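You operate a simulated robot arm through the tools that you are given. There is no shell and no other tool. Be economical: measure what you need, move in short steps, check, and stop when the job is done.

You run a simulated robot arm. Do the job below in one go: nothing can be reset, and whatever is moved stays where it is left.

TASK
Unpin the link plate, lay it on the kneeling mat and wire-brush its stain off.
Fine: locating pin in its holder, brush laid back where it lay; the plate stays on the mat.

It is judged by the outcome, as a careful person would: the job done as asked, and still so three seconds after it is handed in. It fails if anything else is knocked over, pushed out of place, dropped, spilled or broken.

THE ROBOT
A 6-joint arm with a two-finger parallel gripper, fixed in place. Base frame: the origin is at the foot of the arm, x ahead of it, y to its left, z up; the work surface is at about z = 0.85. Lengths are in m, angles in degrees, forces in N, time in s.
With the tool pointing down near the work surface it reaches from about 0.26 to 0.68 m from the base axis. Its first joint turns from -66.0 to 66.0 degrees. Payload 2.9 kg.
Tool frame: the origin (TCP) lies between the finger pads and is the grasp point; the fingertips stand 0.03 m ahead of it; z points along the fingers, y is the line along which they close. Largest opening 0.11 m; finger width 0.02, thickness 0.01; the body of the gripper, 0.048 by 0.112 m, starts 0.055 m behind the TCP.
Orientation is that of the tool frame in the base frame, as [roll, pitch, yaw] about the fixed x, y, z axes, in that order (R = Rz(yaw) Ry(pitch) Rx(roll)). With the fingers straight down and closing along the base's y, the tool's x points along the base's -x, its y along +y and its z along -z.

THE INTERFACE
- The arm moves only by the tool arm_command. Its argument "plan" is a list of rows, each a list of 3 entries, a list of its own where there are three numbers: the shift along the base's x, y, z in units of 20 mm (1.0 is 20 mm), then the turn, a rotation vector about the base's x, y, z in units of 8 degrees (1.0 is 8 degrees), then the opening, from 0 (shut) to 1 (fully open). In form: [[[tx, ty, tz], [ax, ay, az], gripper], ...]. A call has 1 to 10 rows; each row shifts and turns the commanded pose from where the row before left it. A call with a number of a shift or a turn outside -1 to 1 is refused whole. Rows are played at 5 a second. More than 0.05 m and 8.6 degrees between two rows, or a gripper value outside its range, and nothing of the call is played. Where a pose cannot be reached the arm comes as near as it can. A force on the tool above 70 N (or 10 N above the force at the start of the call, whichever is more), or a blocked arm, ends the call early, and 0.2 s more pass. Each finger travels about 0.108 m/s and halts on what it meets, pressing with about 26 N; the grip force reading is that of the motor and also rises with nothing between the fingers. The clock runs only during rows and for 0.2 s after the last one: add rows that do not move to give the fingers time. The reply holds the time, the measured pose of the TCP, the force on the tool along the base axes, the opening and the grip force, in the units named above and with some noise.
- Cameras (640 x 400 px; columns grow to the right, rows downward): "scene" is fixed at [0.0885, 0.443, 1.3806]; the picture's right is [-0.65, -0.76, 0.00], its down [-0.47, 0.40, -0.78] and it looks along [0.60, -0.51, -0.62] (base axes); focal length 219 px, centre (320, 200). "wrist" rides on the gripper at [-0.036, 0, -0.057] in the tool frame; the picture's right is [0.00, -1.00, 0.00], its down [0.97, 0.00, -0.24] and it looks along [0.24, 0.00, 0.97] (tool axes); focal length 218 px, centre (320, 200). There is no depth. A picture from a camera that has moved, and an enlarged one, comes with that camera's place and axes in the base frame and with its lens.
- camera(camera): a new picture of that camera. It takes no simulated time.
- enlarge(camera, box): a new picture of the part [left, top, right, bottom] of that camera's present view, enlarged. It takes no simulated time.
- close_job(): hands the job in; it is judged then, once.

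Go step by step. Nothing tells you positions but the pictures and the camera data: compare them with the known pose of the tool, close in by small moves and look again before you grip or let go. The budget is 120 turns and 64 pictures, counting those below and the enlarged ones. Unless the task says otherwise, let go and move clear before handing in, and close with one line.

The tools are called after "Emit:" by a JSON object that holds its "op" and its "data". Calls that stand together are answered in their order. arm_command: Moves the arm, as the interface text tells. Its arguments: {"type":"object","properties":{"plan":{"type":"array"}},"required":["plan"]} The other tools are called the same way: camera (camera) takes a picture; enlarge (camera, box) takes an enlarged picture of a part of a camera's view; close_job () hands the job in.

At the start:

```text
t: 0.0
tcp_pos: [0.455, 0.056, 1.1903]
tcp_rot: [180.0, 0.1, 179.9]
wrist_force: [1.0, -0.2, -0.1]
gripper_width: 0.11
finger_force: 0.1
```

scene: 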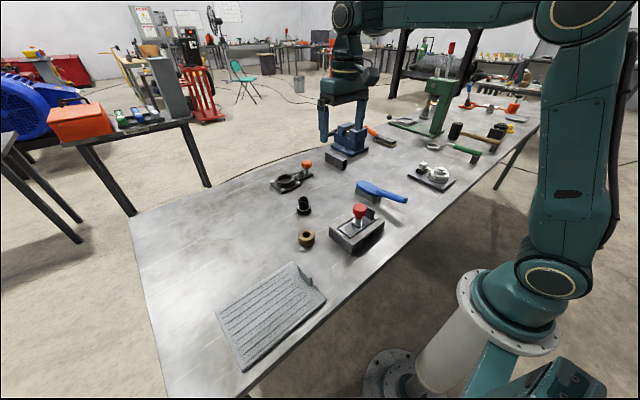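
wrist: 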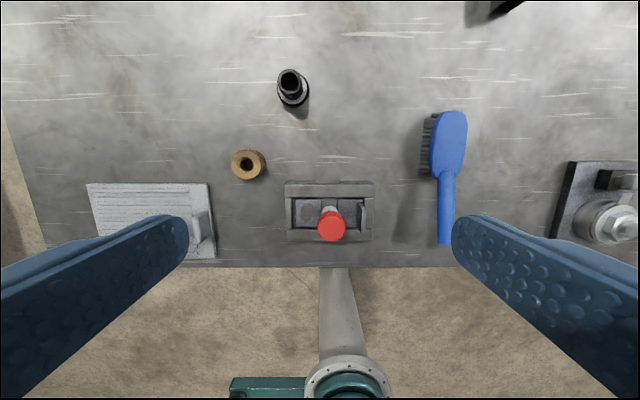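

I see a block with a red-knobbed pin, a blue wire brush, a grey mat, and a few round parts that may be the holder. I'll look closer before moving.

Emit:
{"op": "enlarge", "data": {"camera": "scene", "box": [260, 140, 460, 265]}}

Emit:
{"op": "enlarge", "data": {"camera": "wrist", "box": [220, 60, 480, 260]}}

Emit:
{"op": "enlarge", "data": {"camera": "scene", "box": [200, 220, 360, 380]}}

```text
3.20 times, centred on (360, 202) of scene
camera zoom: at [0.0885, 0.443, 1.3806], right [-0.65, -0.76, 0.0], down [-0.47, 0.4, -0.78], along [0.6, -0.51, -0.62], focal length 700 px, centre (192, 192)
```

zoom: 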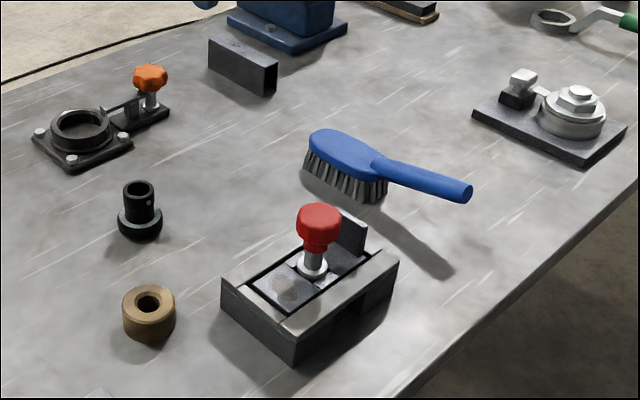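

```text
2.00 times, centred on (350, 160) of wrist
camera zoom: at [0.4907, 0.0556, 1.2469], right [0.0, -1.0, 0.0], down [-0.97, 0.0, 0.24], along [-0.24, 0.0, -0.97], focal length 436 px, centre (260, 280)
```

zoom: 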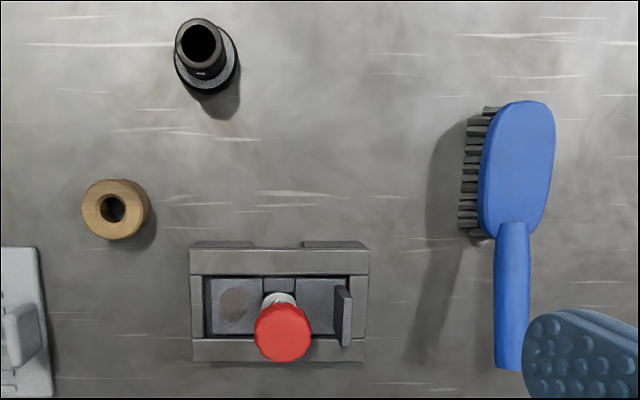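

```text
2.50 times, centred on (280, 300) of scene
camera zoom: at [0.0885, 0.443, 1.3806], right [-0.65, -0.76, 0.0], down [-0.47, 0.4, -0.78], along [0.6, -0.51, -0.62], focal length 546 px, centre (420, -50)
```

zoom: 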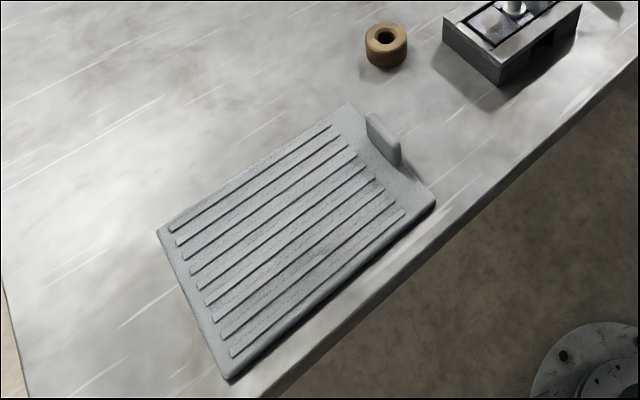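

The block with the red knob is near (0.385, 0.04), the brush near (0.45, -0.16), and the mat around (0.35, 0.37). I'll lower the wrist for a closer view of the block and the possible holders.

Emit:
{"op": "arm_command", "data": {"plan": [[[0, 0, -1], [0, 0, 0], 1], [[0, 0, -1], [0, 0, 0], 1], [[0, 0, -1], [0, 0, 0], 1], [[0, 0, -1], [0, 0, 0], 1], [[0, 0, -1], [0, 0, 0], 1], [[0, 0, 0], [0, 0, 0], 1]]}}

Emit:
{"op": "camera", "data": {"camera": "wrist"}}

Emit:
{"op": "enlarge", "data": {"camera": "scene", "box": [290, 185, 390, 265]}}

```text
t: 1.4
tcp_pos: [0.453, 0.0554, 1.0904]
tcp_rot: [-179.9, 0.0, -180.0]
wrist_force: [0.1, 0.1, 0.1]
gripper_width: 0.1099
finger_force: 0.1
```

```text
58 pictures are left
camera wrist: at [0.49, 0.0557, 1.1469], right [0.0, -1.0, 0.0], down [-0.97, 0.0, 0.24], along [-0.24, 0.0, -0.97], focal length 218 px, centre (320, 200)
```

wrist: 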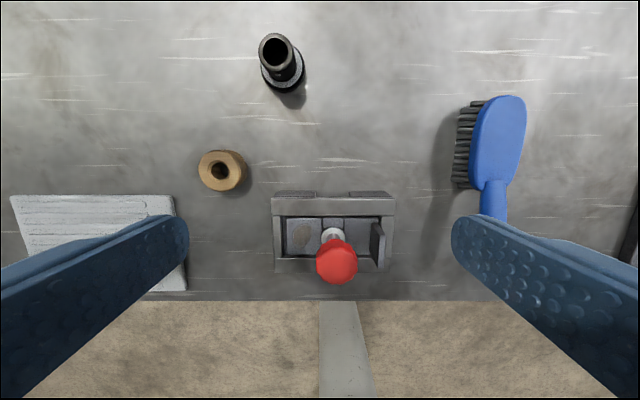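

```text
5.00 times, centred on (340, 225) of scene
camera zoom: at [0.0885, 0.443, 1.3806], right [-0.65, -0.76, 0.0], down [-0.47, 0.4, -0.78], along [0.6, -0.51, -0.62], focal length 1093 px, centre (220, 75)
```

zoom: 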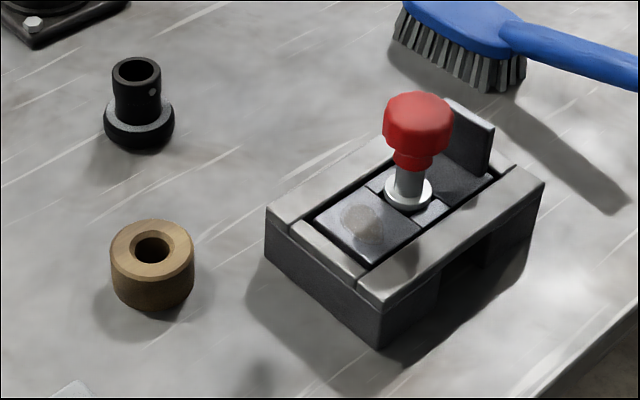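

Comparing the two wrist views puts the knob centre near (0.379, 0.039, 0.951). I'll move closer above it and check how high the plate's upright tab stands next to it.

Emit:
{"op": "arm_command", "data": {"plan": [[[-0.9, -0.2, -0.7], [0, 0, 0], 1], [[-0.9, -0.2, -0.7], [0, 0, 0], 1], [[-0.9, -0.2, -0.7], [0, 0, 0], 1], [[-0.9, -0.2, -0.7], [0, 0, 0], 1], [[0, 0, 0], [0, 0, 0], 1]]}}

Emit:
{"op": "camera", "data": {"camera": "wrist"}}

Emit:
{"op": "camera", "data": {"camera": "scene"}}

```text
t: 2.6
tcp_pos: [0.3833, 0.0401, 1.0345]
tcp_rot: [179.9, 0.0, 180.0]
wrist_force: [0.3, -0.2, 0.3]
gripper_width: 0.1102
finger_force: 0.1
```

```text
56 pictures are left
camera wrist: at [0.4183, 0.039, 1.091], right [0.0, -1.0, 0.0], down [-0.97, 0.0, 0.24], along [-0.24, 0.0, -0.97], focal length 218 px, centre (320, 200)
```

wrist: 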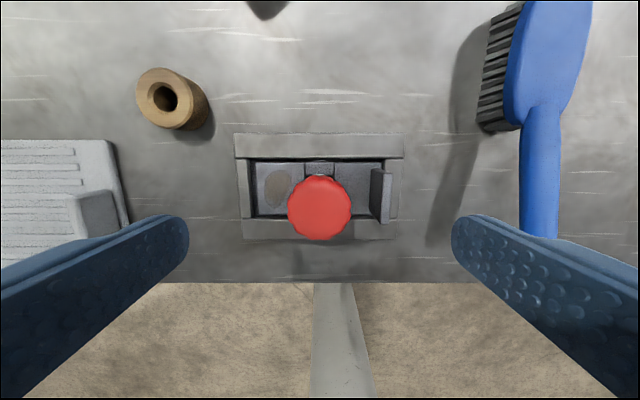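

```text
55 pictures are left
```

scene: 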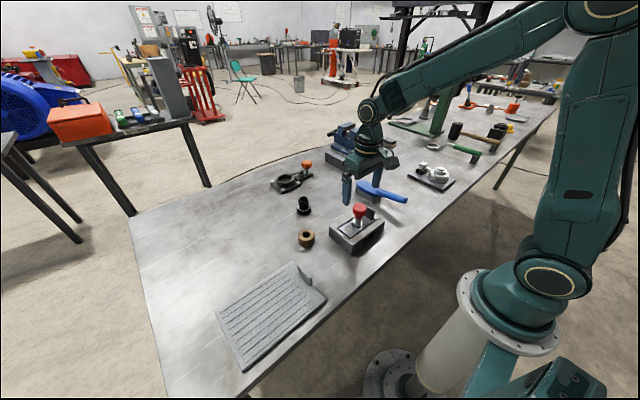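

The tab's top is at about z 0.92 and its near face at y ≈ -0.010, so a partly opened gripper at z ≈ 0.958 clears it. I'll descend and grip the red knob.

Emit:
{"op": "arm_command", "data": {"plan": [[[-0.2, -0.05, -0.5], [0, 0, 0], 0.65], [[0, 0, -0.9], [0, 0, 0], 0.65], [[0, 0, -0.9], [0, 0, 0], 0.65], [[0, 0, -0.8], [0, 0, 0], 0.65], [[0, 0, -0.7], [0, 0, 0], 0.65], [[0, 0, 0], [0, 0, 0], 0.65]]}}

Emit:
{"op": "enlarge", "data": {"camera": "scene", "box": [290, 165, 418, 245]}}

```text
t: 4.0
tcp_pos: [0.3801, 0.0385, 0.9647]
tcp_rot: [-180.0, 0.4, 179.7]
wrist_force: [-4.5, 0.5, 14.3]
gripper_width: 0.071
finger_force: 0.1
stopped in row 6: the force on the tool passed its limit (the readings are from after the stop); the commanded pose is now the measured one
```

```text
5.00 times, centred on (354, 205) of scene
camera zoom: at [0.0882, 0.443, 1.3806], right [-0.65, -0.76, 0.0], down [-0.47, 0.4, -0.78], along [0.6, -0.51, -0.62], focal length 1093 px, centre (150, 175)
```

zoom: 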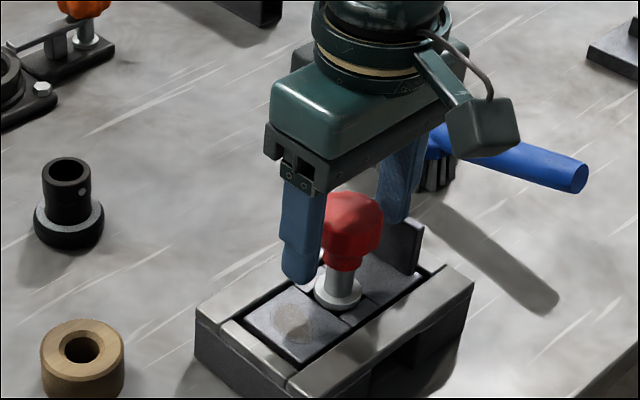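

Something stopped the descent at z 0.965, most likely the finger touching the top of the tab. The knob is already between the pads, so I'll lift 4 mm and close.

Emit:
{"op": "arm_command", "data": {"plan": [[[0, 0, 0.2], [0, 0, 0], 0.6], [[0, 0, 0], [0, 0, 0], 0.3], [[0, 0, 0], [0, 0, 0], 0.2], [[0, 0, 0], [0, 0, 0], 0.2]]}}

Emit:
{"op": "camera", "data": {"camera": "wrist"}}

```text
t: 5.0
tcp_pos: [0.3804, 0.0386, 0.9671]
tcp_rot: [-179.9, 0.2, 179.7]
wrist_force: [1.4, 1.0, -0.5]
gripper_width: 0.0393
finger_force: 25.3
```

```text
53 pictures are left
camera wrist: at [0.4153, 0.0377, 1.0234], right [0.0, -1.0, 0.0], down [-0.97, 0.0, 0.23], along [-0.23, 0.0, -0.97], focal length 218 px, centre (320, 200)
```

wrist: 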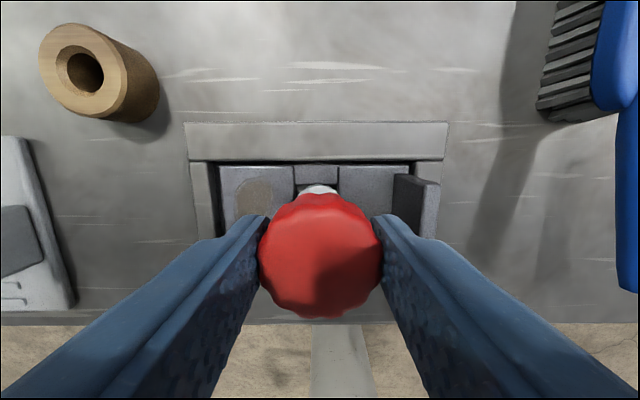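

The knob is gripped at about 39 mm. I'll pull it straight up in small steps.

Emit:
{"op": "arm_command", "data": {"plan": [[[0, 0, 0.3], [0, 0, 0], 0.2], [[0, 0, 0.5], [0, 0, 0], 0.2], [[0, 0, 0.7], [0, 0, 0], 0.2], [[0, 0, 0.7], [0, 0, 0], 0.2], [[0, 0, 0.8], [0, 0, 0], 0.2], [[0, 0, 0.8], [0, 0, 0], 0.2], [[0, 0, 0], [0, 0, 0], 0.2]]}}

Emit:
{"op": "enlarge", "data": {"camera": "scene", "box": [276, 165, 404, 245]}}

```text
t: 6.5
tcp_pos: [0.3797, 0.0387, 1.0432]
tcp_rot: [-179.9, 0.4, 179.8]
wrist_force: [0.2, -0.3, -1.0]
gripper_width: 0.0392
finger_force: 26.1
```

```text
5.00 times, centred on (340, 205) of scene
camera zoom: at [0.0885, 0.443, 1.3806], right [-0.65, -0.76, 0.0], down [-0.47, 0.4, -0.78], along [0.6, -0.51, -0.62], focal length 1093 px, centre (220, 175)
```

zoom: 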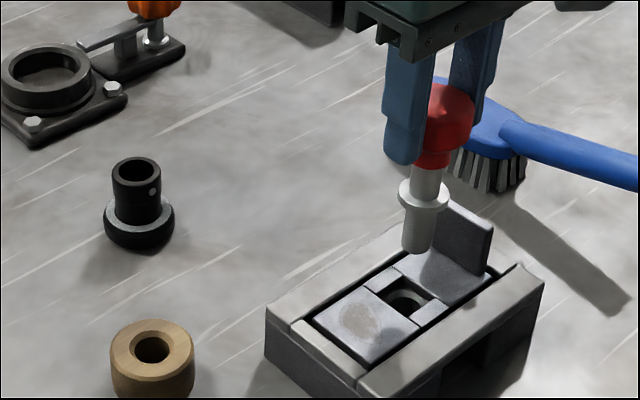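

The pin came out cleanly: a shank of about 17 mm below a collar. There are two possible holders, the brass ring and the black flanged tube, so I'll look straight down into each.

Emit:
{"op": "arm_command", "data": {"plan": [[[0.34, 0.98, 0.15], [0, 0, 0], 0.2], [[0.34, 0.98, 0.15], [0, 0, 0], 0.2], [[0.34, 0.98, 0.15], [0, 0, 0], 0.2], [[0.34, 0.98, 0.15], [0, 0, 0], 0.2], [[0.34, 0.98, 0.15], [0, 0, 0], 0.2], [[0.34, 0.98, 0.15], [0, 0, 0], 0.2], [[0.34, 0.98, 0.15], [0, 0, 0], 0.2], [[0, 0, 0], [0, 0, 0], 0.2]]}}

Emit:
{"op": "enlarge", "data": {"camera": "wrist", "box": [220, 60, 420, 260]}}

Emit:
{"op": "camera", "data": {"camera": "wrist"}}

```text
t: 8.3
tcp_pos: [0.4287, 0.1749, 1.0633]
tcp_rot: [-179.9, 0.3, 179.7]
wrist_force: [-0.6, 0.0, -1.8]
gripper_width: 0.0391
finger_force: 25.7
```

```text
2.00 times, centred on (320, 160) of wrist
camera zoom: at [0.4632, 0.1752, 1.1202], right [0.0, -1.0, 0.0], down [-0.97, 0.0, 0.23], along [-0.23, 0.0, -0.97], focal length 436 px, centre (320, 280)
```

zoom: 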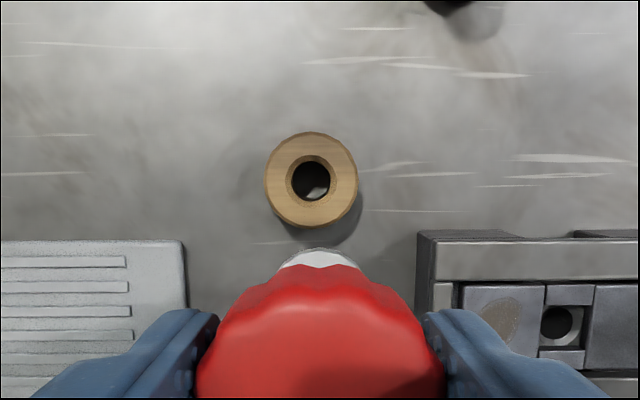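

```text
50 pictures are left
camera wrist: at [0.4632, 0.1752, 1.1202], right [0.0, -1.0, 0.0], down [-0.97, 0.0, 0.23], along [-0.23, 0.0, -0.97], focal length 218 px, centre (320, 200)
```

wrist: 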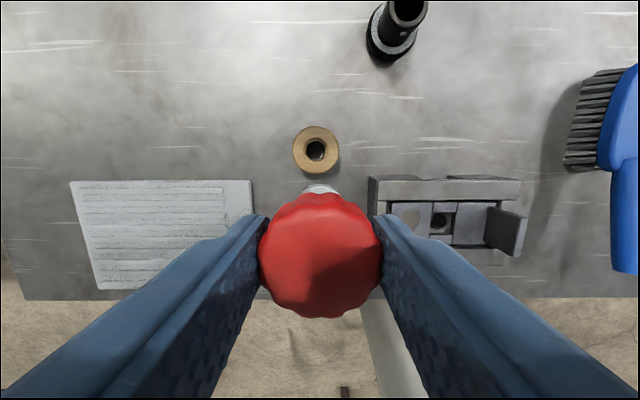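

The brass-coloured ring is a short cylinder, about 52 mm across, with a through-hole of about 20 mm. Now I'll check the black tube.

Emit:
{"op": "arm_command", "data": {"plan": [[[0.91, -0.65, 0.2], [0, 0, 0], 0.2], [[0.91, -0.65, 0.2], [0, 0, 0], 0.2], [[0.91, -0.65, 0.2], [0, 0, 0], 0.2], [[0.91, -0.65, 0.2], [0, 0, 0], 0.2], [[0.91, -0.65, 0.2], [0, 0, 0], 0.2], [[0.91, -0.65, 0.2], [0, 0, 0], 0.2], [[0, 0, 0], [0, 0, 0], 0.2]]}}

Emit:
{"op": "enlarge", "data": {"camera": "wrist", "box": [220, 60, 420, 260]}}

Emit:
{"op": "enlarge", "data": {"camera": "scene", "box": [240, 170, 368, 250]}}

```text
t: 9.9
tcp_pos: [0.5373, 0.0976, 1.0888]
tcp_rot: [-179.9, 0.3, 179.7]
wrist_force: [0.6, -0.3, -1.1]
gripper_width: 0.0391
finger_force: 26.3
```

```text
2.00 times, centred on (320, 160) of wrist
camera zoom: at [0.5725, 0.0969, 1.1451], right [0.0, -1.0, 0.0], down [-0.97, 0.0, 0.23], along [-0.23, 0.0, -0.97], focal length 436 px, centre (320, 280)
```

zoom: 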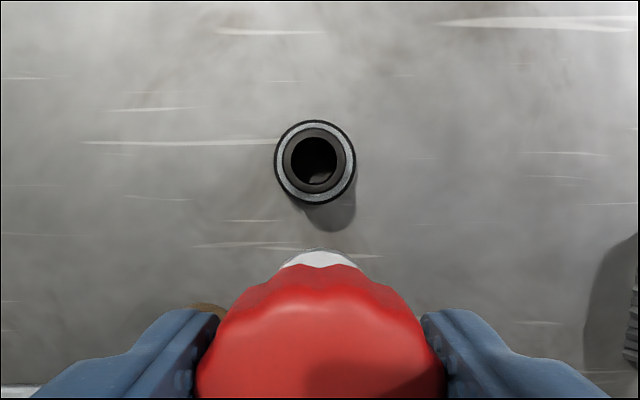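

```text
5.00 times, centred on (304, 210) of scene
camera zoom: at [0.0886, 0.443, 1.3806], right [-0.65, -0.76, 0.0], down [-0.47, 0.4, -0.78], along [0.6, -0.51, -0.62], focal length 1093 px, centre (400, 150)
```

zoom: 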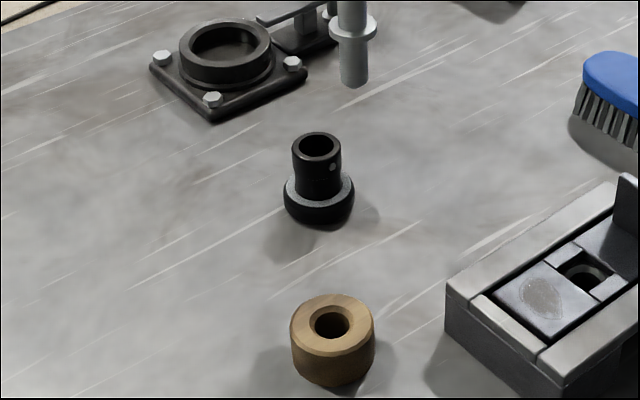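

Both candidates could take the pin, so I'll zoom in hard on each to see which one is really a holder.

Emit:
{"op": "enlarge", "data": {"camera": "scene", "box": [286, 192, 322, 217]}}

Emit:
{"op": "enlarge", "data": {"camera": "scene", "box": [288, 225, 324, 250]}}

Emit:
{"op": "enlarge", "data": {"camera": "wrist", "box": [290, 110, 346, 170]}}

Emit:
{"op": "enlarge", "data": {"camera": "scene", "box": [250, 150, 350, 200]}}

```text
16.00 times, centred on (304, 204) of scene
camera zoom: at [0.0886, 0.443, 1.3806], right [-0.65, -0.76, 0.0], down [-0.47, 0.4, -0.78], along [0.6, -0.51, -0.62], focal length 3498 px, centre (576, 128)
```

zoom: 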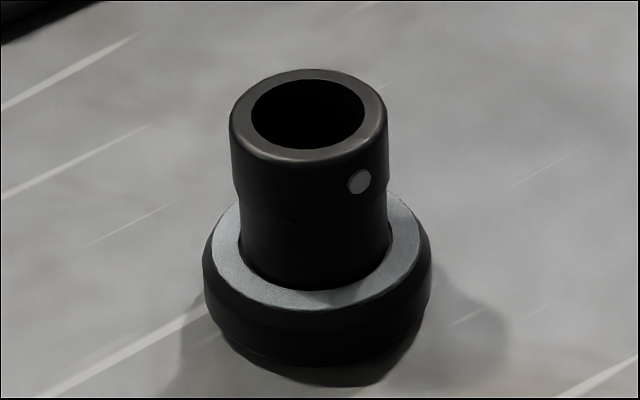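

```text
16.00 times, centred on (306, 238) of scene
camera zoom: at [0.0886, 0.443, 1.3806], right [-0.65, -0.76, 0.0], down [-0.47, 0.4, -0.78], along [0.6, -0.51, -0.62], focal length 3498 px, centre (544, -400)
```

zoom: 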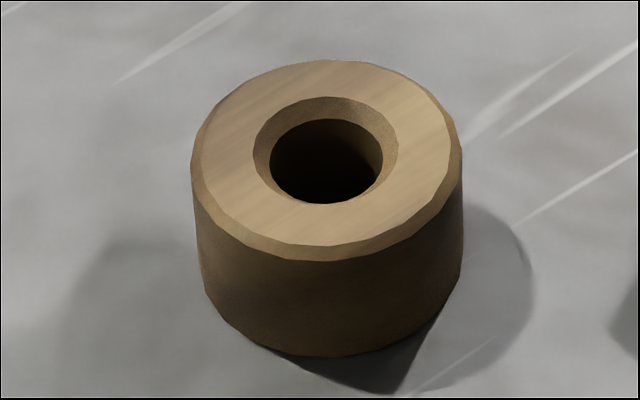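

```text
6.67 times, centred on (318, 140) of wrist
camera zoom: at [0.5725, 0.0969, 1.1451], right [0.0, -1.0, 0.0], down [-0.97, 0.0, 0.23], along [-0.23, 0.0, -0.97], focal length 1455 px, centre (333, 600)
```

zoom: 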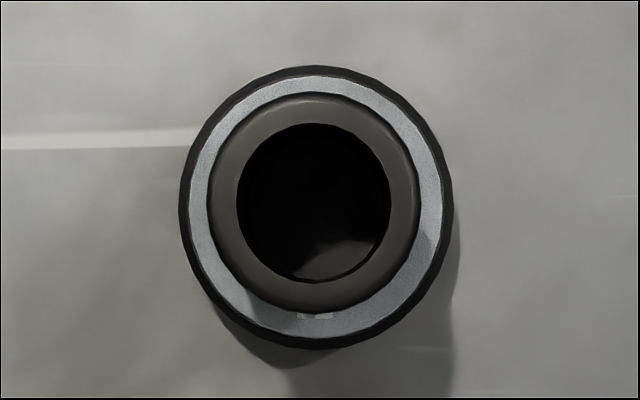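

```text
6.40 times, centred on (300, 175) of scene
camera zoom: at [0.0886, 0.443, 1.3806], right [-0.65, -0.76, 0.0], down [-0.47, 0.4, -0.78], along [0.6, -0.51, -0.62], focal length 1399 px, centre (448, 360)
```

zoom: 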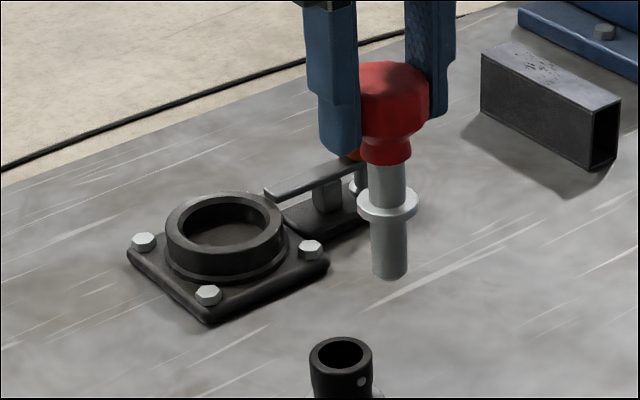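

The tan ring is turned wood, with a chamfered hole of about 21 mm and about 35 mm depth that suits the 18 mm, 36 mm shank and its collar, so it's the pin's stand. The black part looks like a pipe fitting. I'll move the pin above the wooden stand at about (0.460, 0.180).

Emit:
{"op": "arm_command", "data": {"plan": [[[-0.773, 0.83, 0], [0, 0, 0], 0.2], [[-0.773, 0.83, -0.5], [0, 0, 0], 0.2], [[-0.773, 0.83, -0.9], [0, 0, 0], 0.2], [[-0.773, 0.83, -0.9], [0, 0, 0], 0.2], [[-0.773, 0.83, -0.9], [0, 0, 0], 0.2], [[0, 0, 0], [0, 0, 0], 0.2]]}}

Emit:
{"op": "enlarge", "data": {"camera": "scene", "box": [274, 200, 338, 250]}}

Emit:
{"op": "enlarge", "data": {"camera": "wrist", "box": [240, 130, 400, 230]}}

```text
t: 11.3
tcp_pos: [0.4588, 0.1804, 1.0236]
tcp_rot: [-179.9, 0.2, 179.7]
wrist_force: [0.6, 0.5, -1.2]
gripper_width: 0.0393
finger_force: 25.7
```

```text
8.00 times, centred on (306, 225) of scene
camera zoom: at [0.0885, 0.443, 1.3806], right [-0.65, -0.76, 0.0], down [-0.47, 0.4, -0.78], along [0.6, -0.51, -0.62], focal length 1749 px, centre (432, 0)
```

zoom: 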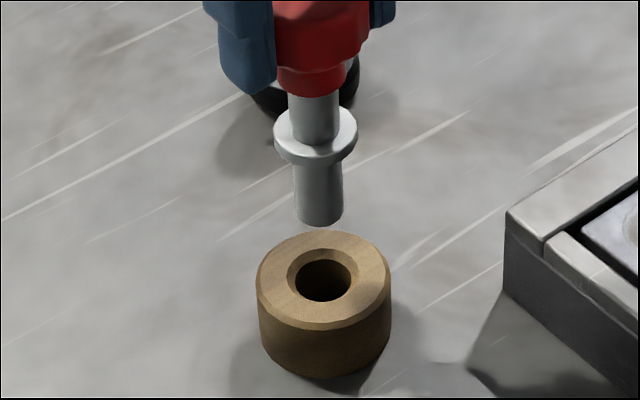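

```text
4.00 times, centred on (320, 180) of wrist
camera zoom: at [0.4936, 0.1805, 1.08], right [0.0, -1.0, 0.0], down [-0.97, 0.0, 0.23], along [-0.23, 0.0, -0.97], focal length 873 px, centre (320, 280)
```

zoom: 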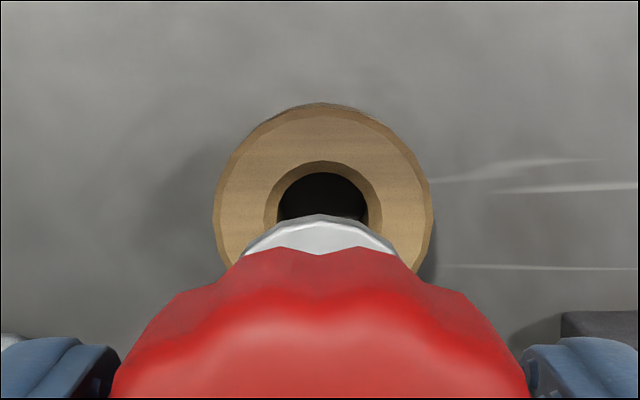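

The pin looks aligned sideways and about 3 mm short in x. I'll correct that and lower until the tip is at the chamfer.

Emit:
{"op": "arm_command", "data": {"plan": [[[0.15, -0.03, -0.4], [0, 0, 0], 0.2], [[0, 0, -0.5], [0, 0, 0], 0.2], [[0, 0, -0.5], [0, 0, 0], 0.2], [[0, 0, 0], [0, 0, 0], 0.2]]}}

Emit:
{"op": "enlarge", "data": {"camera": "scene", "box": [274, 200, 338, 250]}}

```text
t: 12.3
tcp_pos: [0.4631, 0.1799, 0.9954]
tcp_rot: [-179.9, 0.3, 179.9]
wrist_force: [-0.3, 0.6, -1.0]
gripper_width: 0.0394
finger_force: 25.8
```

```text
8.00 times, centred on (306, 225) of scene
camera zoom: at [0.0885, 0.443, 1.3806], right [-0.65, -0.76, 0.0], down [-0.47, 0.4, -0.78], along [0.6, -0.51, -0.62], focal length 1749 px, centre (432, 0)
```

zoom: 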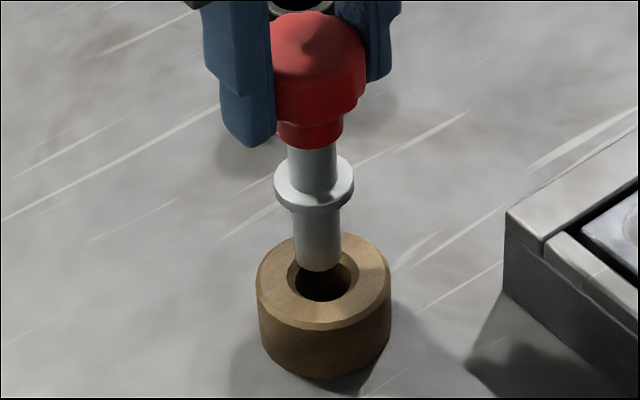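

The tip is just above the hole, about 2 mm off sideways. I'll nudge it and lower a few millimetres.

Emit:
{"op": "arm_command", "data": {"plan": [[[-0.08, -0.06, -0.2], [0, 0, 0], 0.2], [[0, 0, -0.2], [0, 0, 0], 0.2], [[0, 0, 0], [0, 0, 0], 0.2]]}}

Emit:
{"op": "enlarge", "data": {"camera": "scene", "box": [290, 215, 322, 245]}}

Emit:
{"op": "enlarge", "data": {"camera": "wrist", "box": [240, 130, 400, 230]}}

```text
t: 13.2
tcp_pos: [0.4612, 0.1793, 0.9875]
tcp_rot: [-179.9, 0.4, 179.8]
wrist_force: [0.2, 0.7, 0.0]
gripper_width: 0.0394
finger_force: 26.0
```

```text
13.33 times, centred on (306, 230) of scene
camera zoom: at [0.0885, 0.443, 1.3806], right [-0.65, -0.76, 0.0], down [-0.47, 0.4, -0.78], along [0.6, -0.51, -0.62], focal length 2915 px, centre (507, -200)
```

zoom: 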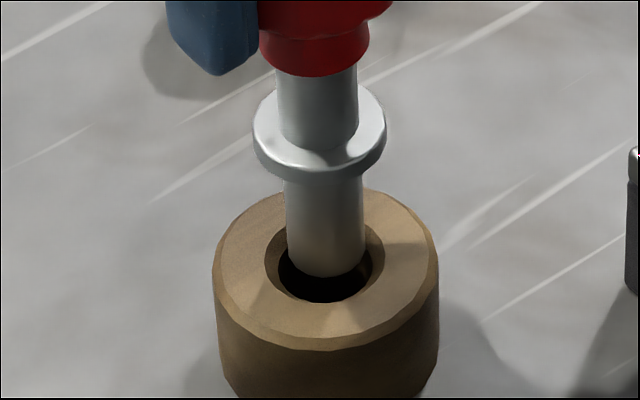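

```text
4.00 times, centred on (320, 180) of wrist
camera zoom: at [0.4963, 0.1782, 1.0445], right [0.0, -1.0, 0.0], down [-0.97, 0.0, 0.23], along [-0.23, 0.0, -0.97], focal length 873 px, centre (320, 280)
```

zoom: 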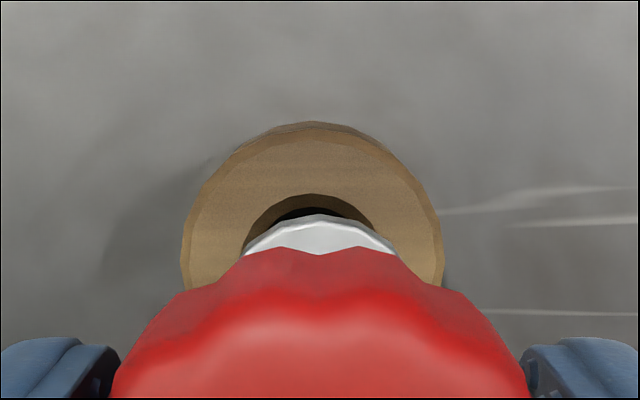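

The pin is over the throat, and the wrist view suggests shifting about 1 mm in +y. I'll keep lowering gently; the force limit will stop me if it catches.

Emit:
{"op": "arm_command", "data": {"plan": [[[-0.02, 0.05, -0.2], [0, 0, 0], 0.2], [[0, 0, -0.25], [0, 0, 0], 0.2], [[0, 0, -0.25], [0, 0, 0], 0.2], [[0, 0, 0], [0, 0, 0], 0.2]]}}

Emit:
{"op": "enlarge", "data": {"camera": "scene", "box": [290, 215, 322, 245]}}

```text
t: 14.2
tcp_pos: [0.4609, 0.1797, 0.9741]
tcp_rot: [-179.9, 0.3, 179.8]
wrist_force: [0.0, 0.9, -0.7]
gripper_width: 0.0392
finger_force: 25.8
```

```text
13.33 times, centred on (306, 230) of scene
camera zoom: at [0.0885, 0.443, 1.3806], right [-0.65, -0.76, 0.0], down [-0.47, 0.4, -0.78], along [0.6, -0.51, -0.62], focal length 2915 px, centre (507, -200)
```

zoom: 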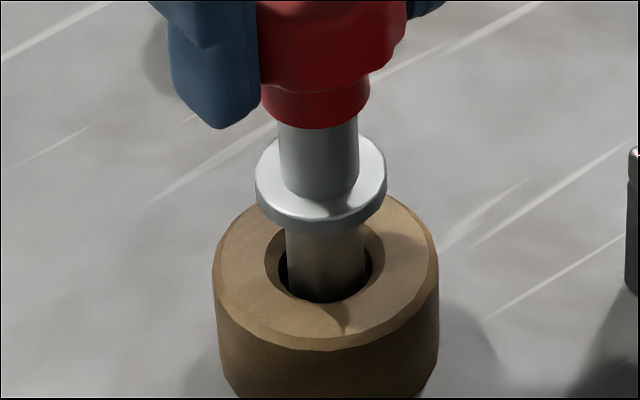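

It's entering freely with no force. I'll lower until the collar seats.

Emit:
{"op": "arm_command", "data": {"plan": [[[0, 0, -0.25], [0, 0, 0], 0.2], [[0, 0, -0.25], [0, 0, 0], 0.2], [[0, 0, -0.15], [0, 0, 0], 0.2], [[0, 0, -0.1], [0, 0, 0], 0.2], [[0, 0, 0], [0, 0, 0], 0.2]]}}

Emit:
{"op": "enlarge", "data": {"camera": "scene", "box": [290, 215, 322, 245]}}

```text
t: 15.3
tcp_pos: [0.4609, 0.1782, 0.9601]
tcp_rot: [-179.9, 0.3, 179.6]
wrist_force: [-2.7, -2.6, 15.1]
gripper_width: 0.0395
finger_force: 26.1
```

```text
13.33 times, centred on (306, 230) of scene
camera zoom: at [0.0882, 0.4428, 1.3807], right [-0.65, -0.76, 0.0], down [-0.47, 0.4, -0.78], along [0.6, -0.51, -0.62], focal length 2915 px, centre (507, -200)
```

zoom: 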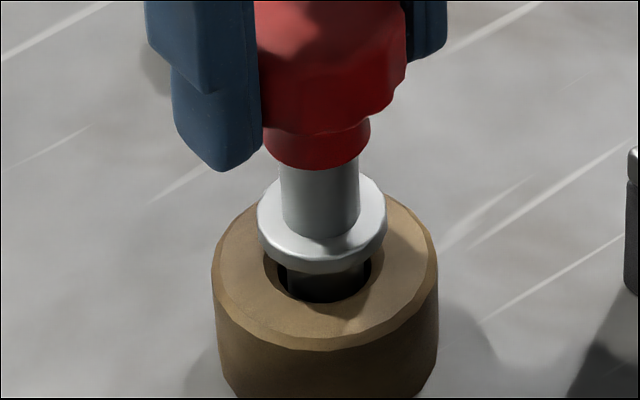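

The pin has bottomed out with the tip at table height. I'll ease up by 1 mm and release slowly.

Emit:
{"op": "arm_command", "data": {"plan": [[[0, 0, 0.05], [0, 0, 0], 0.2], [[0, 0, 0], [0, 0, 0], 0.36], [[0, 0, 0], [0, 0, 0], 0.4], [[0, 0, 0], [0, 0, 0], 0.55], [[0, 0, 0], [0, 0, 0], 0.55]]}}

Emit:
{"op": "enlarge", "data": {"camera": "scene", "box": [274, 200, 338, 250]}}

```text
t: 16.6
tcp_pos: [0.461, 0.1792, 0.9597]
tcp_rot: [-179.8, 0.4, 179.8]
wrist_force: [-0.2, -0.3, -0.1]
gripper_width: 0.0605
finger_force: 0.1
```

```text
8.00 times, centred on (306, 225) of scene
camera zoom: at [0.0885, 0.443, 1.3806], right [-0.65, -0.76, 0.0], down [-0.47, 0.4, -0.78], along [0.6, -0.51, -0.62], focal length 1749 px, centre (432, 0)
```

zoom: 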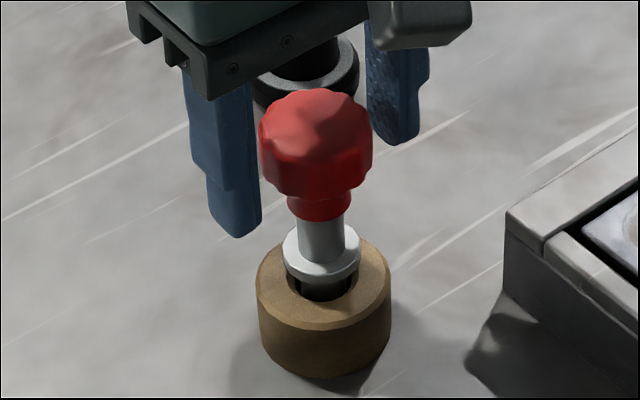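

The pin stands upright in the wooden stand. I'll lift clear and move above the plate's tab, estimated at (0.3825, -0.011) with its top near z 0.934.

Emit:
{"op": "arm_command", "data": {"plan": [[[0, 0, 0.9], [0, 0, 0], 0.55], [[0, 0, 0.9], [0, 0, 0], 0.55], [[0, 0, 0.9], [0, 0, 0], 0.55], [[0, 0, 0.9], [0, 0, 0], 0.55], [[0, 0, 0.9], [0, 0, 0], 0.55], [[0, 0, 0], [0, 0, 0], 0.5]]}}

Emit:
{"op": "arm_command", "data": {"plan": [[[-0.39, -0.95, 0], [0, 0, 0], 0.45], [[-0.39, -0.95, 0], [0, 0, 0], 0.45], [[-0.39, -0.95, 0], [0, 0, 0], 0.45], [[-0.39, -0.95, 0], [0, 0, 0], 0.45], [[-0.39, -0.95, 0], [0, 0, 0], 0.45], [[-0.39, -0.95, 0], [0, 0, 0], 0.45], [[-0.39, -0.95, -0.4], [0, 0, 0], 0.45], [[-0.39, -0.95, -0.8], [0, 0, 0], 0.45], [[-0.39, -0.95, -0.9], [0, 0, 0], 0.45], [[-0.39, -0.95, -0.9], [0, 0, 0], 0.45]]}}

Emit:
{"op": "camera", "data": {"camera": "wrist"}}

Emit:
{"op": "enlarge", "data": {"camera": "scene", "box": [276, 165, 404, 245]}}

```text
t: 17.9
tcp_pos: [0.4604, 0.1806, 1.0495]
tcp_rot: [-179.8, 0.4, 179.8]
wrist_force: [-0.3, 0.4, 0.3]
gripper_width: 0.055
finger_force: 0.1
```

```text
t: 20.1
tcp_pos: [0.3831, -0.0108, 0.991]
tcp_rot: [-180.0, 0.3, 179.8]
wrist_force: [-0.2, -0.1, 0.3]
gripper_width: 0.0496
finger_force: 0.0
```

```text
35 pictures are left
camera wrist: at [0.4182, -0.0109, 1.0476], right [0.0, -1.0, 0.0], down [-0.97, 0.0, 0.23], along [-0.23, 0.0, -0.97], focal length 218 px, centre (320, 200)
```

wrist: 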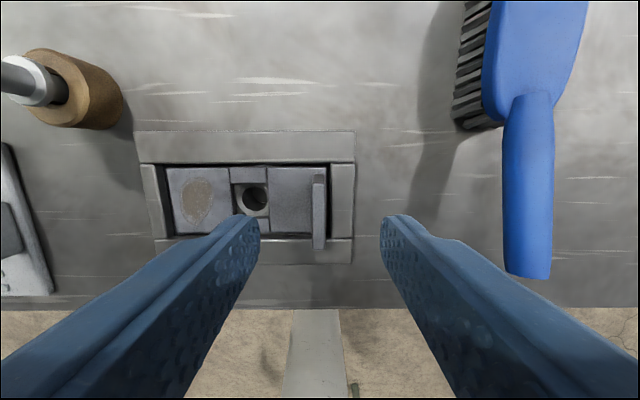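

```text
5.00 times, centred on (340, 205) of scene
camera zoom: at [0.0885, 0.443, 1.3806], right [-0.65, -0.76, 0.0], down [-0.47, 0.4, -0.78], along [0.6, -0.51, -0.62], focal length 1093 px, centre (220, 175)
```

zoom: 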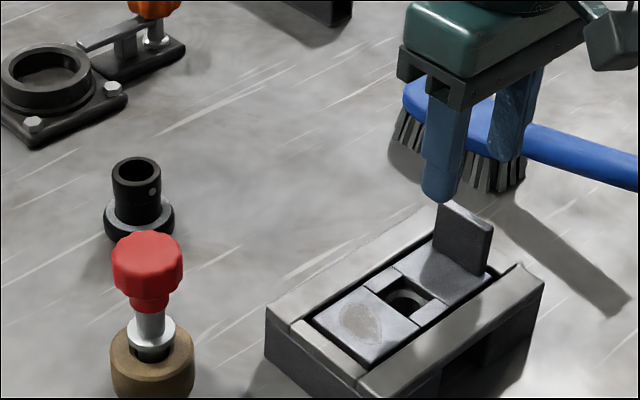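

The tab is centred between the fingers. I'll descend so the fingertips sit just above the block's rails, then close on the tab.

Emit:
{"op": "arm_command", "data": {"plan": [[[-0.05, 0, -0.8], [0, 0, 0], 0.45], [[0, 0, -0.8], [0, 0, 0], 0.45], [[0, 0, -0.7], [0, 0, 0], 0.45], [[0, 0, -0.7], [0, 0, 0], 0.45], [[0, 0, 0], [0, 0, 0], 0.2], [[0, 0, 0], [0, 0, 0], 0.02], [[0, 0, 0], [0, 0, 0], 0.02]]}}

Emit:
{"op": "enlarge", "data": {"camera": "scene", "box": [300, 165, 428, 245]}}

```text
t: 21.8
tcp_pos: [0.3817, -0.0108, 0.9305]
tcp_rot: [-179.9, 0.3, 179.7]
wrist_force: [-0.5, 1.1, -0.5]
gripper_width: 0.0078
finger_force: 26.1
```

```text
5.00 times, centred on (364, 205) of scene
camera zoom: at [0.0885, 0.443, 1.3806], right [-0.65, -0.76, 0.0], down [-0.47, 0.4, -0.78], along [0.6, -0.51, -0.62], focal length 1093 px, centre (100, 175)
```

zoom: 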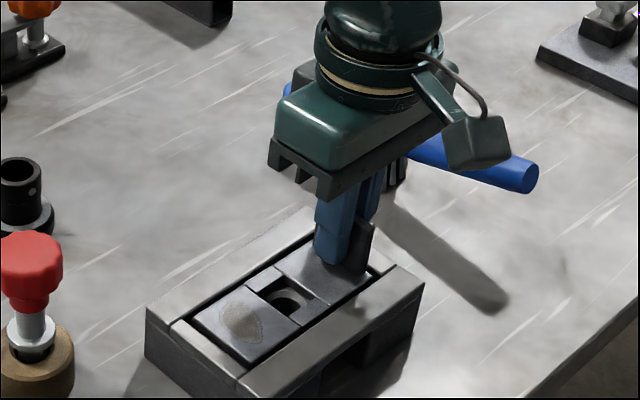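

The tab is gripped (7.8 mm thick). I'll lift the plate straight up.

Emit:
{"op": "arm_command", "data": {"plan": [[[0, 0, 0.2], [0, 0, 0], 0.0], [[0, 0, 0.3], [0, 0, 0], 0.0], [[0, 0, 0.5], [0, 0, 0], 0.0], [[0, 0, 0.7], [0, 0, 0], 0.0], [[0, 0, 0.9], [0, 0, 0], 0.0], [[0, 0, 1], [0, 0, 0], 0.0], [[0, 0, 1], [0, 0, 0], 0.0], [[0, 0, 0], [0, 0, 0], 0.0]]}}

Emit:
{"op": "enlarge", "data": {"camera": "scene", "box": [276, 145, 436, 245]}}

```text
t: 23.6
tcp_pos: [0.3819, -0.0105, 1.0233]
tcp_rot: [-179.9, 0.4, 179.8]
wrist_force: [0.5, -0.1, -3.2]
gripper_width: 0.0078
finger_force: 26.0
```

```text
4.00 times, centred on (356, 195) of scene
camera zoom: at [0.0886, 0.443, 1.3806], right [-0.65, -0.76, 0.0], down [-0.47, 0.4, -0.78], along [0.6, -0.51, -0.62], focal length 874 px, centre (176, 220)
```

zoom: 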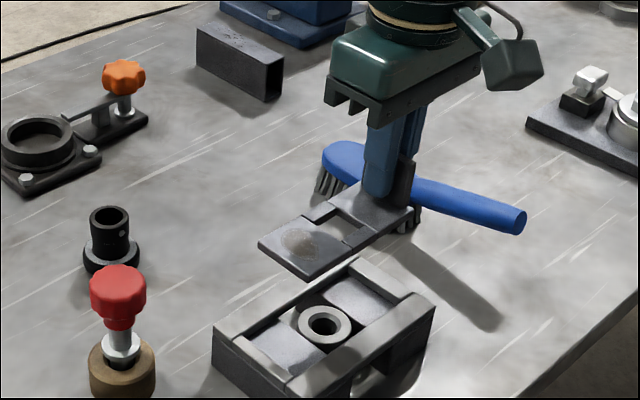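

The plate is out and level. I'll carry it over to the mat, passing clear of the pin, and look before lowering.

Emit:
{"op": "arm_command", "data": {"plan": [[[-0.075, 0.99, 0.2], [0, 0, 0], 0.0], [[-0.075, 0.99, 0.2], [0, 0, 0], 0.0], [[-0.075, 0.99, 0.2], [0, 0, 0], 0.0], [[-0.075, 0.99, 0.2], [0, 0, 0], 0.0], [[-0.075, 0.99, 0], [0, 0, 0], 0.0], [[-0.075, 0.99, 0], [0, 0, 0], 0.0], [[-0.075, 0.99, 0], [0, 0, 0], 0.0], [[-0.075, 0.99, 0], [0, 0, 0], 0.0], [[-0.075, 0.99, 0], [0, 0, 0], 0.0]]}}

Emit:
{"op": "arm_command", "data": {"plan": [[[-0.075, 0.99, 0], [0, 0, 0], 0.0], [[-0.075, 0.99, 0], [0, 0, 0], 0.0], [[-0.075, 0.99, 0], [0, 0, 0], 0.0], [[-0.075, 0.99, 0], [0, 0, 0], 0.0], [[-0.075, 0.99, 0], [0, 0, 0], 0.0], [[-0.075, 0.99, 0], [0, 0, 0], 0.0], [[-0.075, 0.99, 0], [0, 0, 0], 0.0], [[-0.075, 0.99, 0], [0, 0, 0], 0.0], [[-0.075, 0.9, 0], [0, 0, 0], 0.0], [[0, 0, 0], [0, 0, 0], 0.0]]}}

Emit:
{"op": "camera", "data": {"camera": "scene"}}

Emit:
{"op": "camera", "data": {"camera": "wrist"}}

```text
t: 25.6
tcp_pos: [0.3679, 0.1683, 1.0386]
tcp_rot: [-179.8, 0.2, 179.6]
wrist_force: [1.2, 0.6, -3.5]
gripper_width: 0.0078
finger_force: 26.3
```

```text
t: 27.8
tcp_pos: [0.354, 0.3442, 1.0388]
tcp_rot: [-179.8, 0.3, 179.7]
wrist_force: [0.3, -0.6, -4.3]
gripper_width: 0.0077
finger_force: 26.4
```

```text
31 pictures are left
```

scene: 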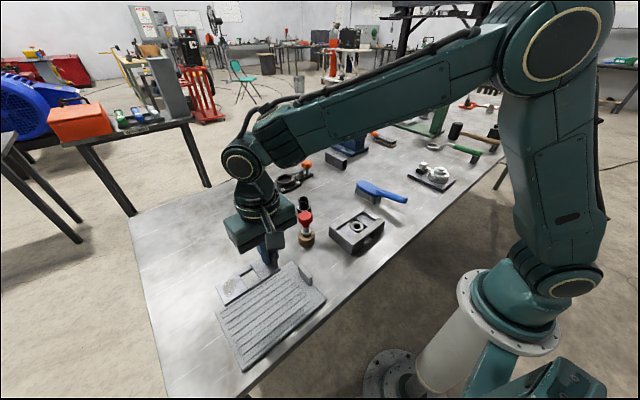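

```text
30 pictures are left
camera wrist: at [0.39, 0.3438, 1.095], right [0.0, -1.0, 0.0], down [-0.97, 0.0, 0.23], along [-0.23, 0.0, -0.97], focal length 218 px, centre (320, 200)
```

wrist: 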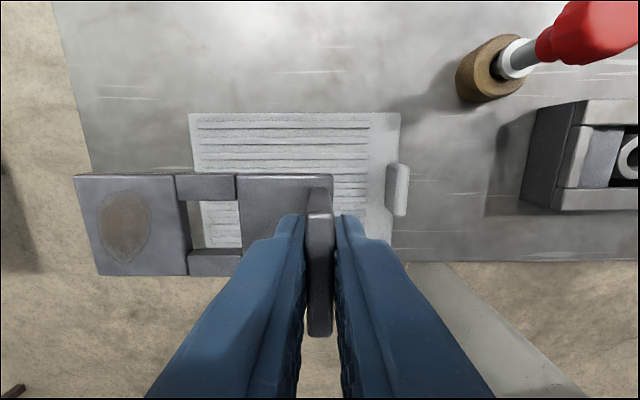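

The mat spans about y 0.263–0.476 and x 0.28–0.424. I'll shift 25 mm in -y to centre the plate on it and lower to just above.

Emit:
{"op": "arm_command", "data": {"plan": [[[0, -0.6, -0.6], [0, 0, 0], 0.0], [[0, -0.6, -0.9], [0, 0, 0], 0.0], [[0, 0, -0.9], [0, 0, 0], 0.0], [[0, 0, -0.9], [0, 0, 0], 0.0], [[0, 0, -0.9], [0, 0, 0], 0.0], [[0, 0, -0.9], [0, 0, 0], 0.0], [[0, 0, 0], [0, 0, 0], 0.0]]}}

Emit:
{"op": "enlarge", "data": {"camera": "scene", "box": [200, 230, 360, 330]}}

```text
t: 29.4
tcp_pos: [0.3546, 0.3216, 0.9361]
tcp_rot: [-179.8, 0.3, 179.7]
wrist_force: [-0.1, 0.4, -3.2]
gripper_width: 0.0075
finger_force: 25.8
```

```text
4.00 times, centred on (280, 280) of scene
camera zoom: at [0.0886, 0.443, 1.3806], right [-0.65, -0.76, 0.0], down [-0.47, 0.4, -0.78], along [0.6, -0.51, -0.62], focal length 874 px, centre (480, -120)
```

zoom: 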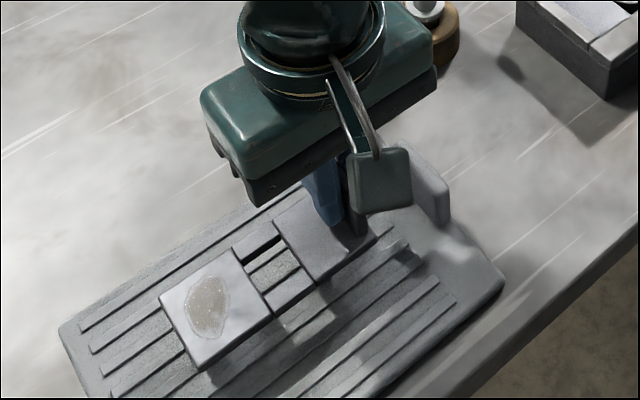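

It's well over the mat, just above it. I'll lower in small steps until I feel contact.

Emit:
{"op": "arm_command", "data": {"plan": [[[0, 0, -0.3], [0, 0, 0], 0.0], [[0, 0, -0.3], [0, 0, 0], 0.0], [[0, 0, -0.2], [0, 0, 0], 0.0], [[0, 0, 0], [0, 0, 0], 0.0]]}}

```text
t: 30.4
tcp_pos: [0.355, 0.3201, 0.9204]
tcp_rot: [-179.8, 0.3, 179.8]
wrist_force: [-0.4, 0.5, -3.5]
gripper_width: 0.0076
finger_force: 25.7
```

Emit:
{"op": "arm_command", "data": {"plan": [[[0, 0, -0.15], [0, 0, 0], 0.0], [[0, 0, -0.15], [0, 0, 0], 0.0], [[0, 0, -0.15], [0, 0, 0], 0.0], [[0, 0, 0], [0, 0, 0], 0.0]]}}

Emit:
{"op": "enlarge", "data": {"camera": "scene", "box": [200, 230, 360, 330]}}

```text
t: 31.4
tcp_pos: [0.355, 0.3209, 0.9107]
tcp_rot: [-179.8, 0.3, 179.8]
wrist_force: [0.4, -0.2, -3.7]
gripper_width: 0.0081
finger_force: 26.2
```

```text
4.00 times, centred on (280, 280) of scene
camera zoom: at [0.0886, 0.443, 1.3806], right [-0.65, -0.76, 0.0], down [-0.47, 0.4, -0.78], along [0.6, -0.51, -0.62], focal length 874 px, centre (480, -120)
```

zoom: 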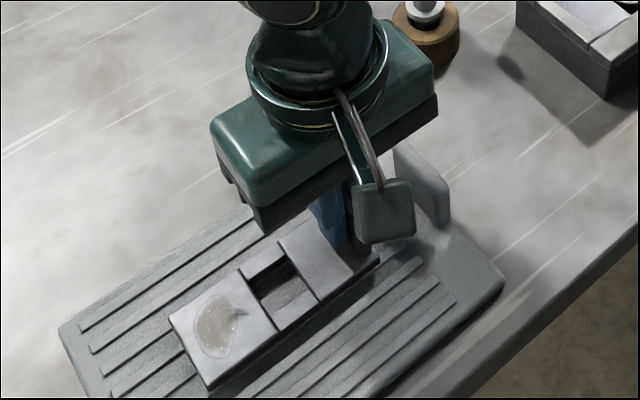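

The plate isn't touching yet, so I'll keep easing it down.

Emit:
{"op": "arm_command", "data": {"plan": [[[0, 0, -0.12], [0, 0, 0], 0.0], [[0, 0, -0.12], [0, 0, 0], 0.0], [[0, 0, -0.12], [0, 0, 0], 0.0], [[0, 0, 0], [0, 0, 0], 0.0]]}}

```text
t: 32.4
tcp_pos: [0.3542, 0.3199, 0.9052]
tcp_rot: [180.0, 0.5, 179.8]
wrist_force: [-2.9, -4.9, 16.8]
gripper_width: 0.0079
finger_force: 26.4
```

Contact at about z 0.905. I'll relieve the pressure and open slowly.

Emit:
{"op": "arm_command", "data": {"plan": [[[0, 0, 0.06], [0, 0, 0], 0.0], [[0, 0, 0], [0, 0, 0], 0.1], [[0, 0, 0], [0, 0, 0], 0.2], [[0, 0, 0], [0, 0, 0], 0.35], [[0, 0, 0], [0, 0, 0], 0.35]]}}

Emit:
{"op": "arm_command", "data": {"plan": [[[0, 0, 0.5], [0, 0, 0], 0.35], [[0, 0, 0.9], [0, 0, 0], 0.35], [[0, 0, 0.9], [0, 0, 0], 0.35], [[0, 0, 0.9], [0, 0, 0], 0.35], [[0, 0, 0.9], [0, 0, 0], 0.35], [[0, 0, 0.9], [0, 0, 0], 0.35], [[0, 0, 0.9], [0, 0, 0], 0.35], [[0, 0, 0.9], [0, 0, 0], 0.35], [[0, 0, 0], [0, 0, 0], 0.35]]}}

Emit:
{"op": "camera", "data": {"camera": "wrist"}}

Emit:
{"op": "enlarge", "data": {"camera": "scene", "box": [200, 230, 360, 330]}}

```text
t: 33.5
tcp_pos: [0.355, 0.3199, 0.9051]
tcp_rot: [179.9, 0.4, 179.8]
wrist_force: [-0.5, -0.3, 0.3]
gripper_width: 0.0385
finger_force: 0.0
```

```text
t: 35.5
tcp_pos: [0.3559, 0.3203, 1.0407]
tcp_rot: [-179.9, 0.3, 179.8]
wrist_force: [-0.1, 0.5, -0.5]
gripper_width: 0.0384
finger_force: 0.1
```

```text
27 pictures are left
camera wrist: at [0.3898, 0.3199, 1.0977], right [0.0, -1.0, 0.0], down [-0.97, 0.0, 0.23], along [-0.23, 0.0, -0.97], focal length 218 px, centre (320, 200)
```

wrist: 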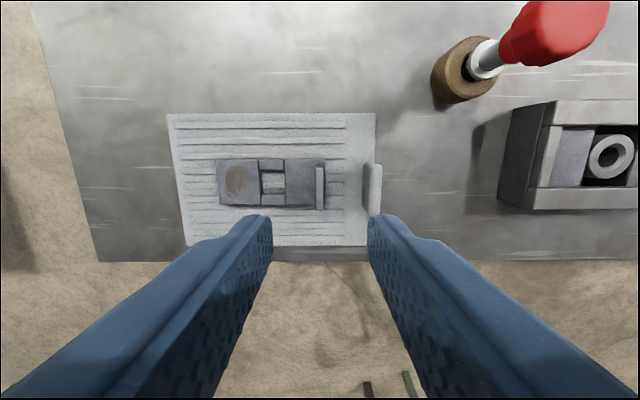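

```text
4.00 times, centred on (280, 280) of scene
camera zoom: at [0.0885, 0.443, 1.3806], right [-0.65, -0.76, 0.0], down [-0.47, 0.4, -0.78], along [0.6, -0.51, -0.62], focal length 874 px, centre (480, -120)
```

zoom: 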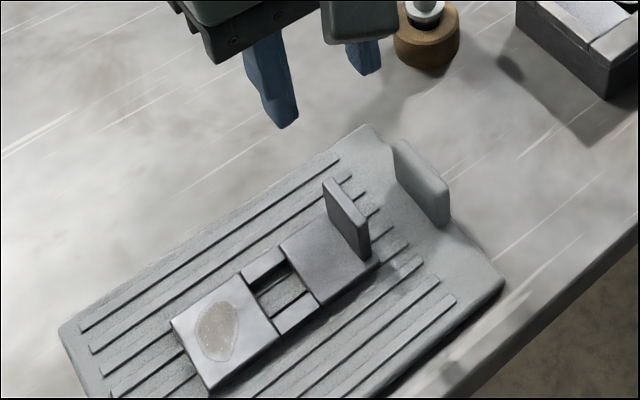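

The plate lies flat on the mat, with the stain near (0.354, 0.410, 0.867). Next I'll go over to the brush, whose head is near (0.49, -0.15), for a look from above.

Emit:
{"op": "arm_command", "data": {"plan": [[[0.1, -0.98, 0.3], [0, 0, 0], 0.7], [[0.1, -0.98, 0.3], [0, 0, 0], 1], [[0.1, -0.98, 0.3], [0, 0, 0], 1], [[0.1, -0.98, 0], [0, 0, 0], 1], [[0.1, -0.98, 0], [0, 0, 0], 1], [[0.1, -0.98, 0], [0, 0, 0], 1], [[0.1, -0.98, 0], [0, 0, 0], 1], [[0.1, -0.98, 0], [0, 0, 0], 1], [[0.1, -0.98, 0], [0, 0, 0], 1], [[0.1, -0.98, 0], [0, 0, 0], 1]]}}

Emit:
{"op": "arm_command", "data": {"plan": [[[0.35, -0.98, 0], [0, 0, 0], 1], [[0.35, -0.98, 0], [0, 0, 0], 1], [[0.35, -0.98, 0], [0, 0, 0], 1], [[0.35, -0.98, 0], [0, 0, 0], 1], [[0.35, -0.98, 0], [0, 0, 0], 1], [[0.35, -0.98, 0], [0, 0, 0], 1], [[0.35, -0.98, 0], [0, 0, 0], 1], [[0.35, -0.98, 0], [0, 0, 0], 1], [[0.35, -0.98, 0], [0, 0, 0], 1], [[0.35, -0.98, 0], [0, 0, 0], 1]]}}

Emit:
{"op": "arm_command", "data": {"plan": [[[0.3, -0.95, 0], [0, 0, 0], 1], [[0.3, -0.95, 0], [0, 0, 0], 1], [[0.3, -0.95, 0], [0, 0, 0], 1], [[0.3, -0.95, 0], [0, 0, 0], 1], [[0, 0, 0], [0, 0, 0], 1]]}}

Emit:
{"op": "camera", "data": {"camera": "wrist"}}

Emit:
{"op": "enlarge", "data": {"camera": "scene", "box": [320, 150, 448, 230]}}

```text
t: 37.8
tcp_pos: [0.375, 0.1234, 1.0567]
tcp_rot: [-179.9, 0.4, 179.8]
wrist_force: [-0.5, 0.1, 0.0]
gripper_width: 0.1099
finger_force: 0.0
```

```text
t: 40.0
tcp_pos: [0.4433, -0.0738, 1.0589]
tcp_rot: [-179.8, 0.4, 179.9]
wrist_force: [0.4, 0.8, 0.5]
gripper_width: 0.1099
finger_force: 0.0
```

```text
t: 41.1
tcp_pos: [0.469, -0.1474, 1.0594]
tcp_rot: [-179.9, 0.3, 179.7]
wrist_force: [0.3, -0.4, 1.0]
gripper_width: 0.1097
finger_force: 0.0
```

```text
25 pictures are left
camera wrist: at [0.504, -0.1483, 1.1157], right [0.0, -1.0, 0.0], down [-0.97, 0.0, 0.23], along [-0.23, 0.0, -0.97], focal length 218 px, centre (320, 200)
```

wrist: 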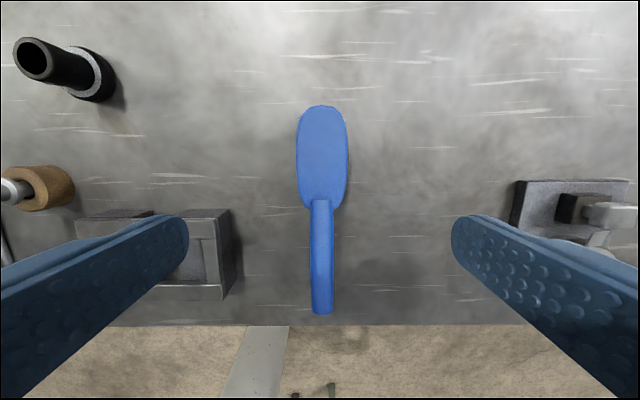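

```text
5.00 times, centred on (384, 190) of scene
camera zoom: at [0.0885, 0.443, 1.3806], right [-0.65, -0.76, 0.0], down [-0.47, 0.4, -0.78], along [0.6, -0.51, -0.62], focal length 1093 px, centre (0, 250)
```

zoom: 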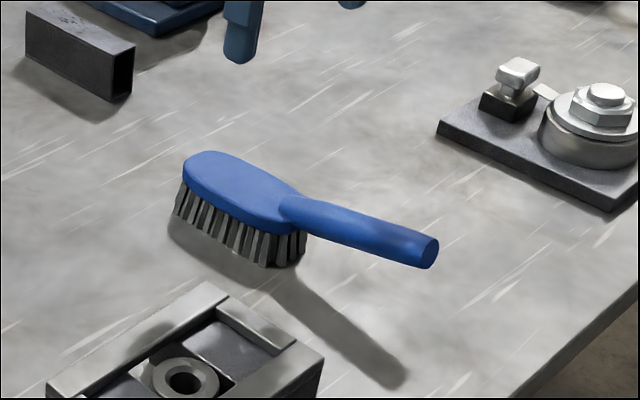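

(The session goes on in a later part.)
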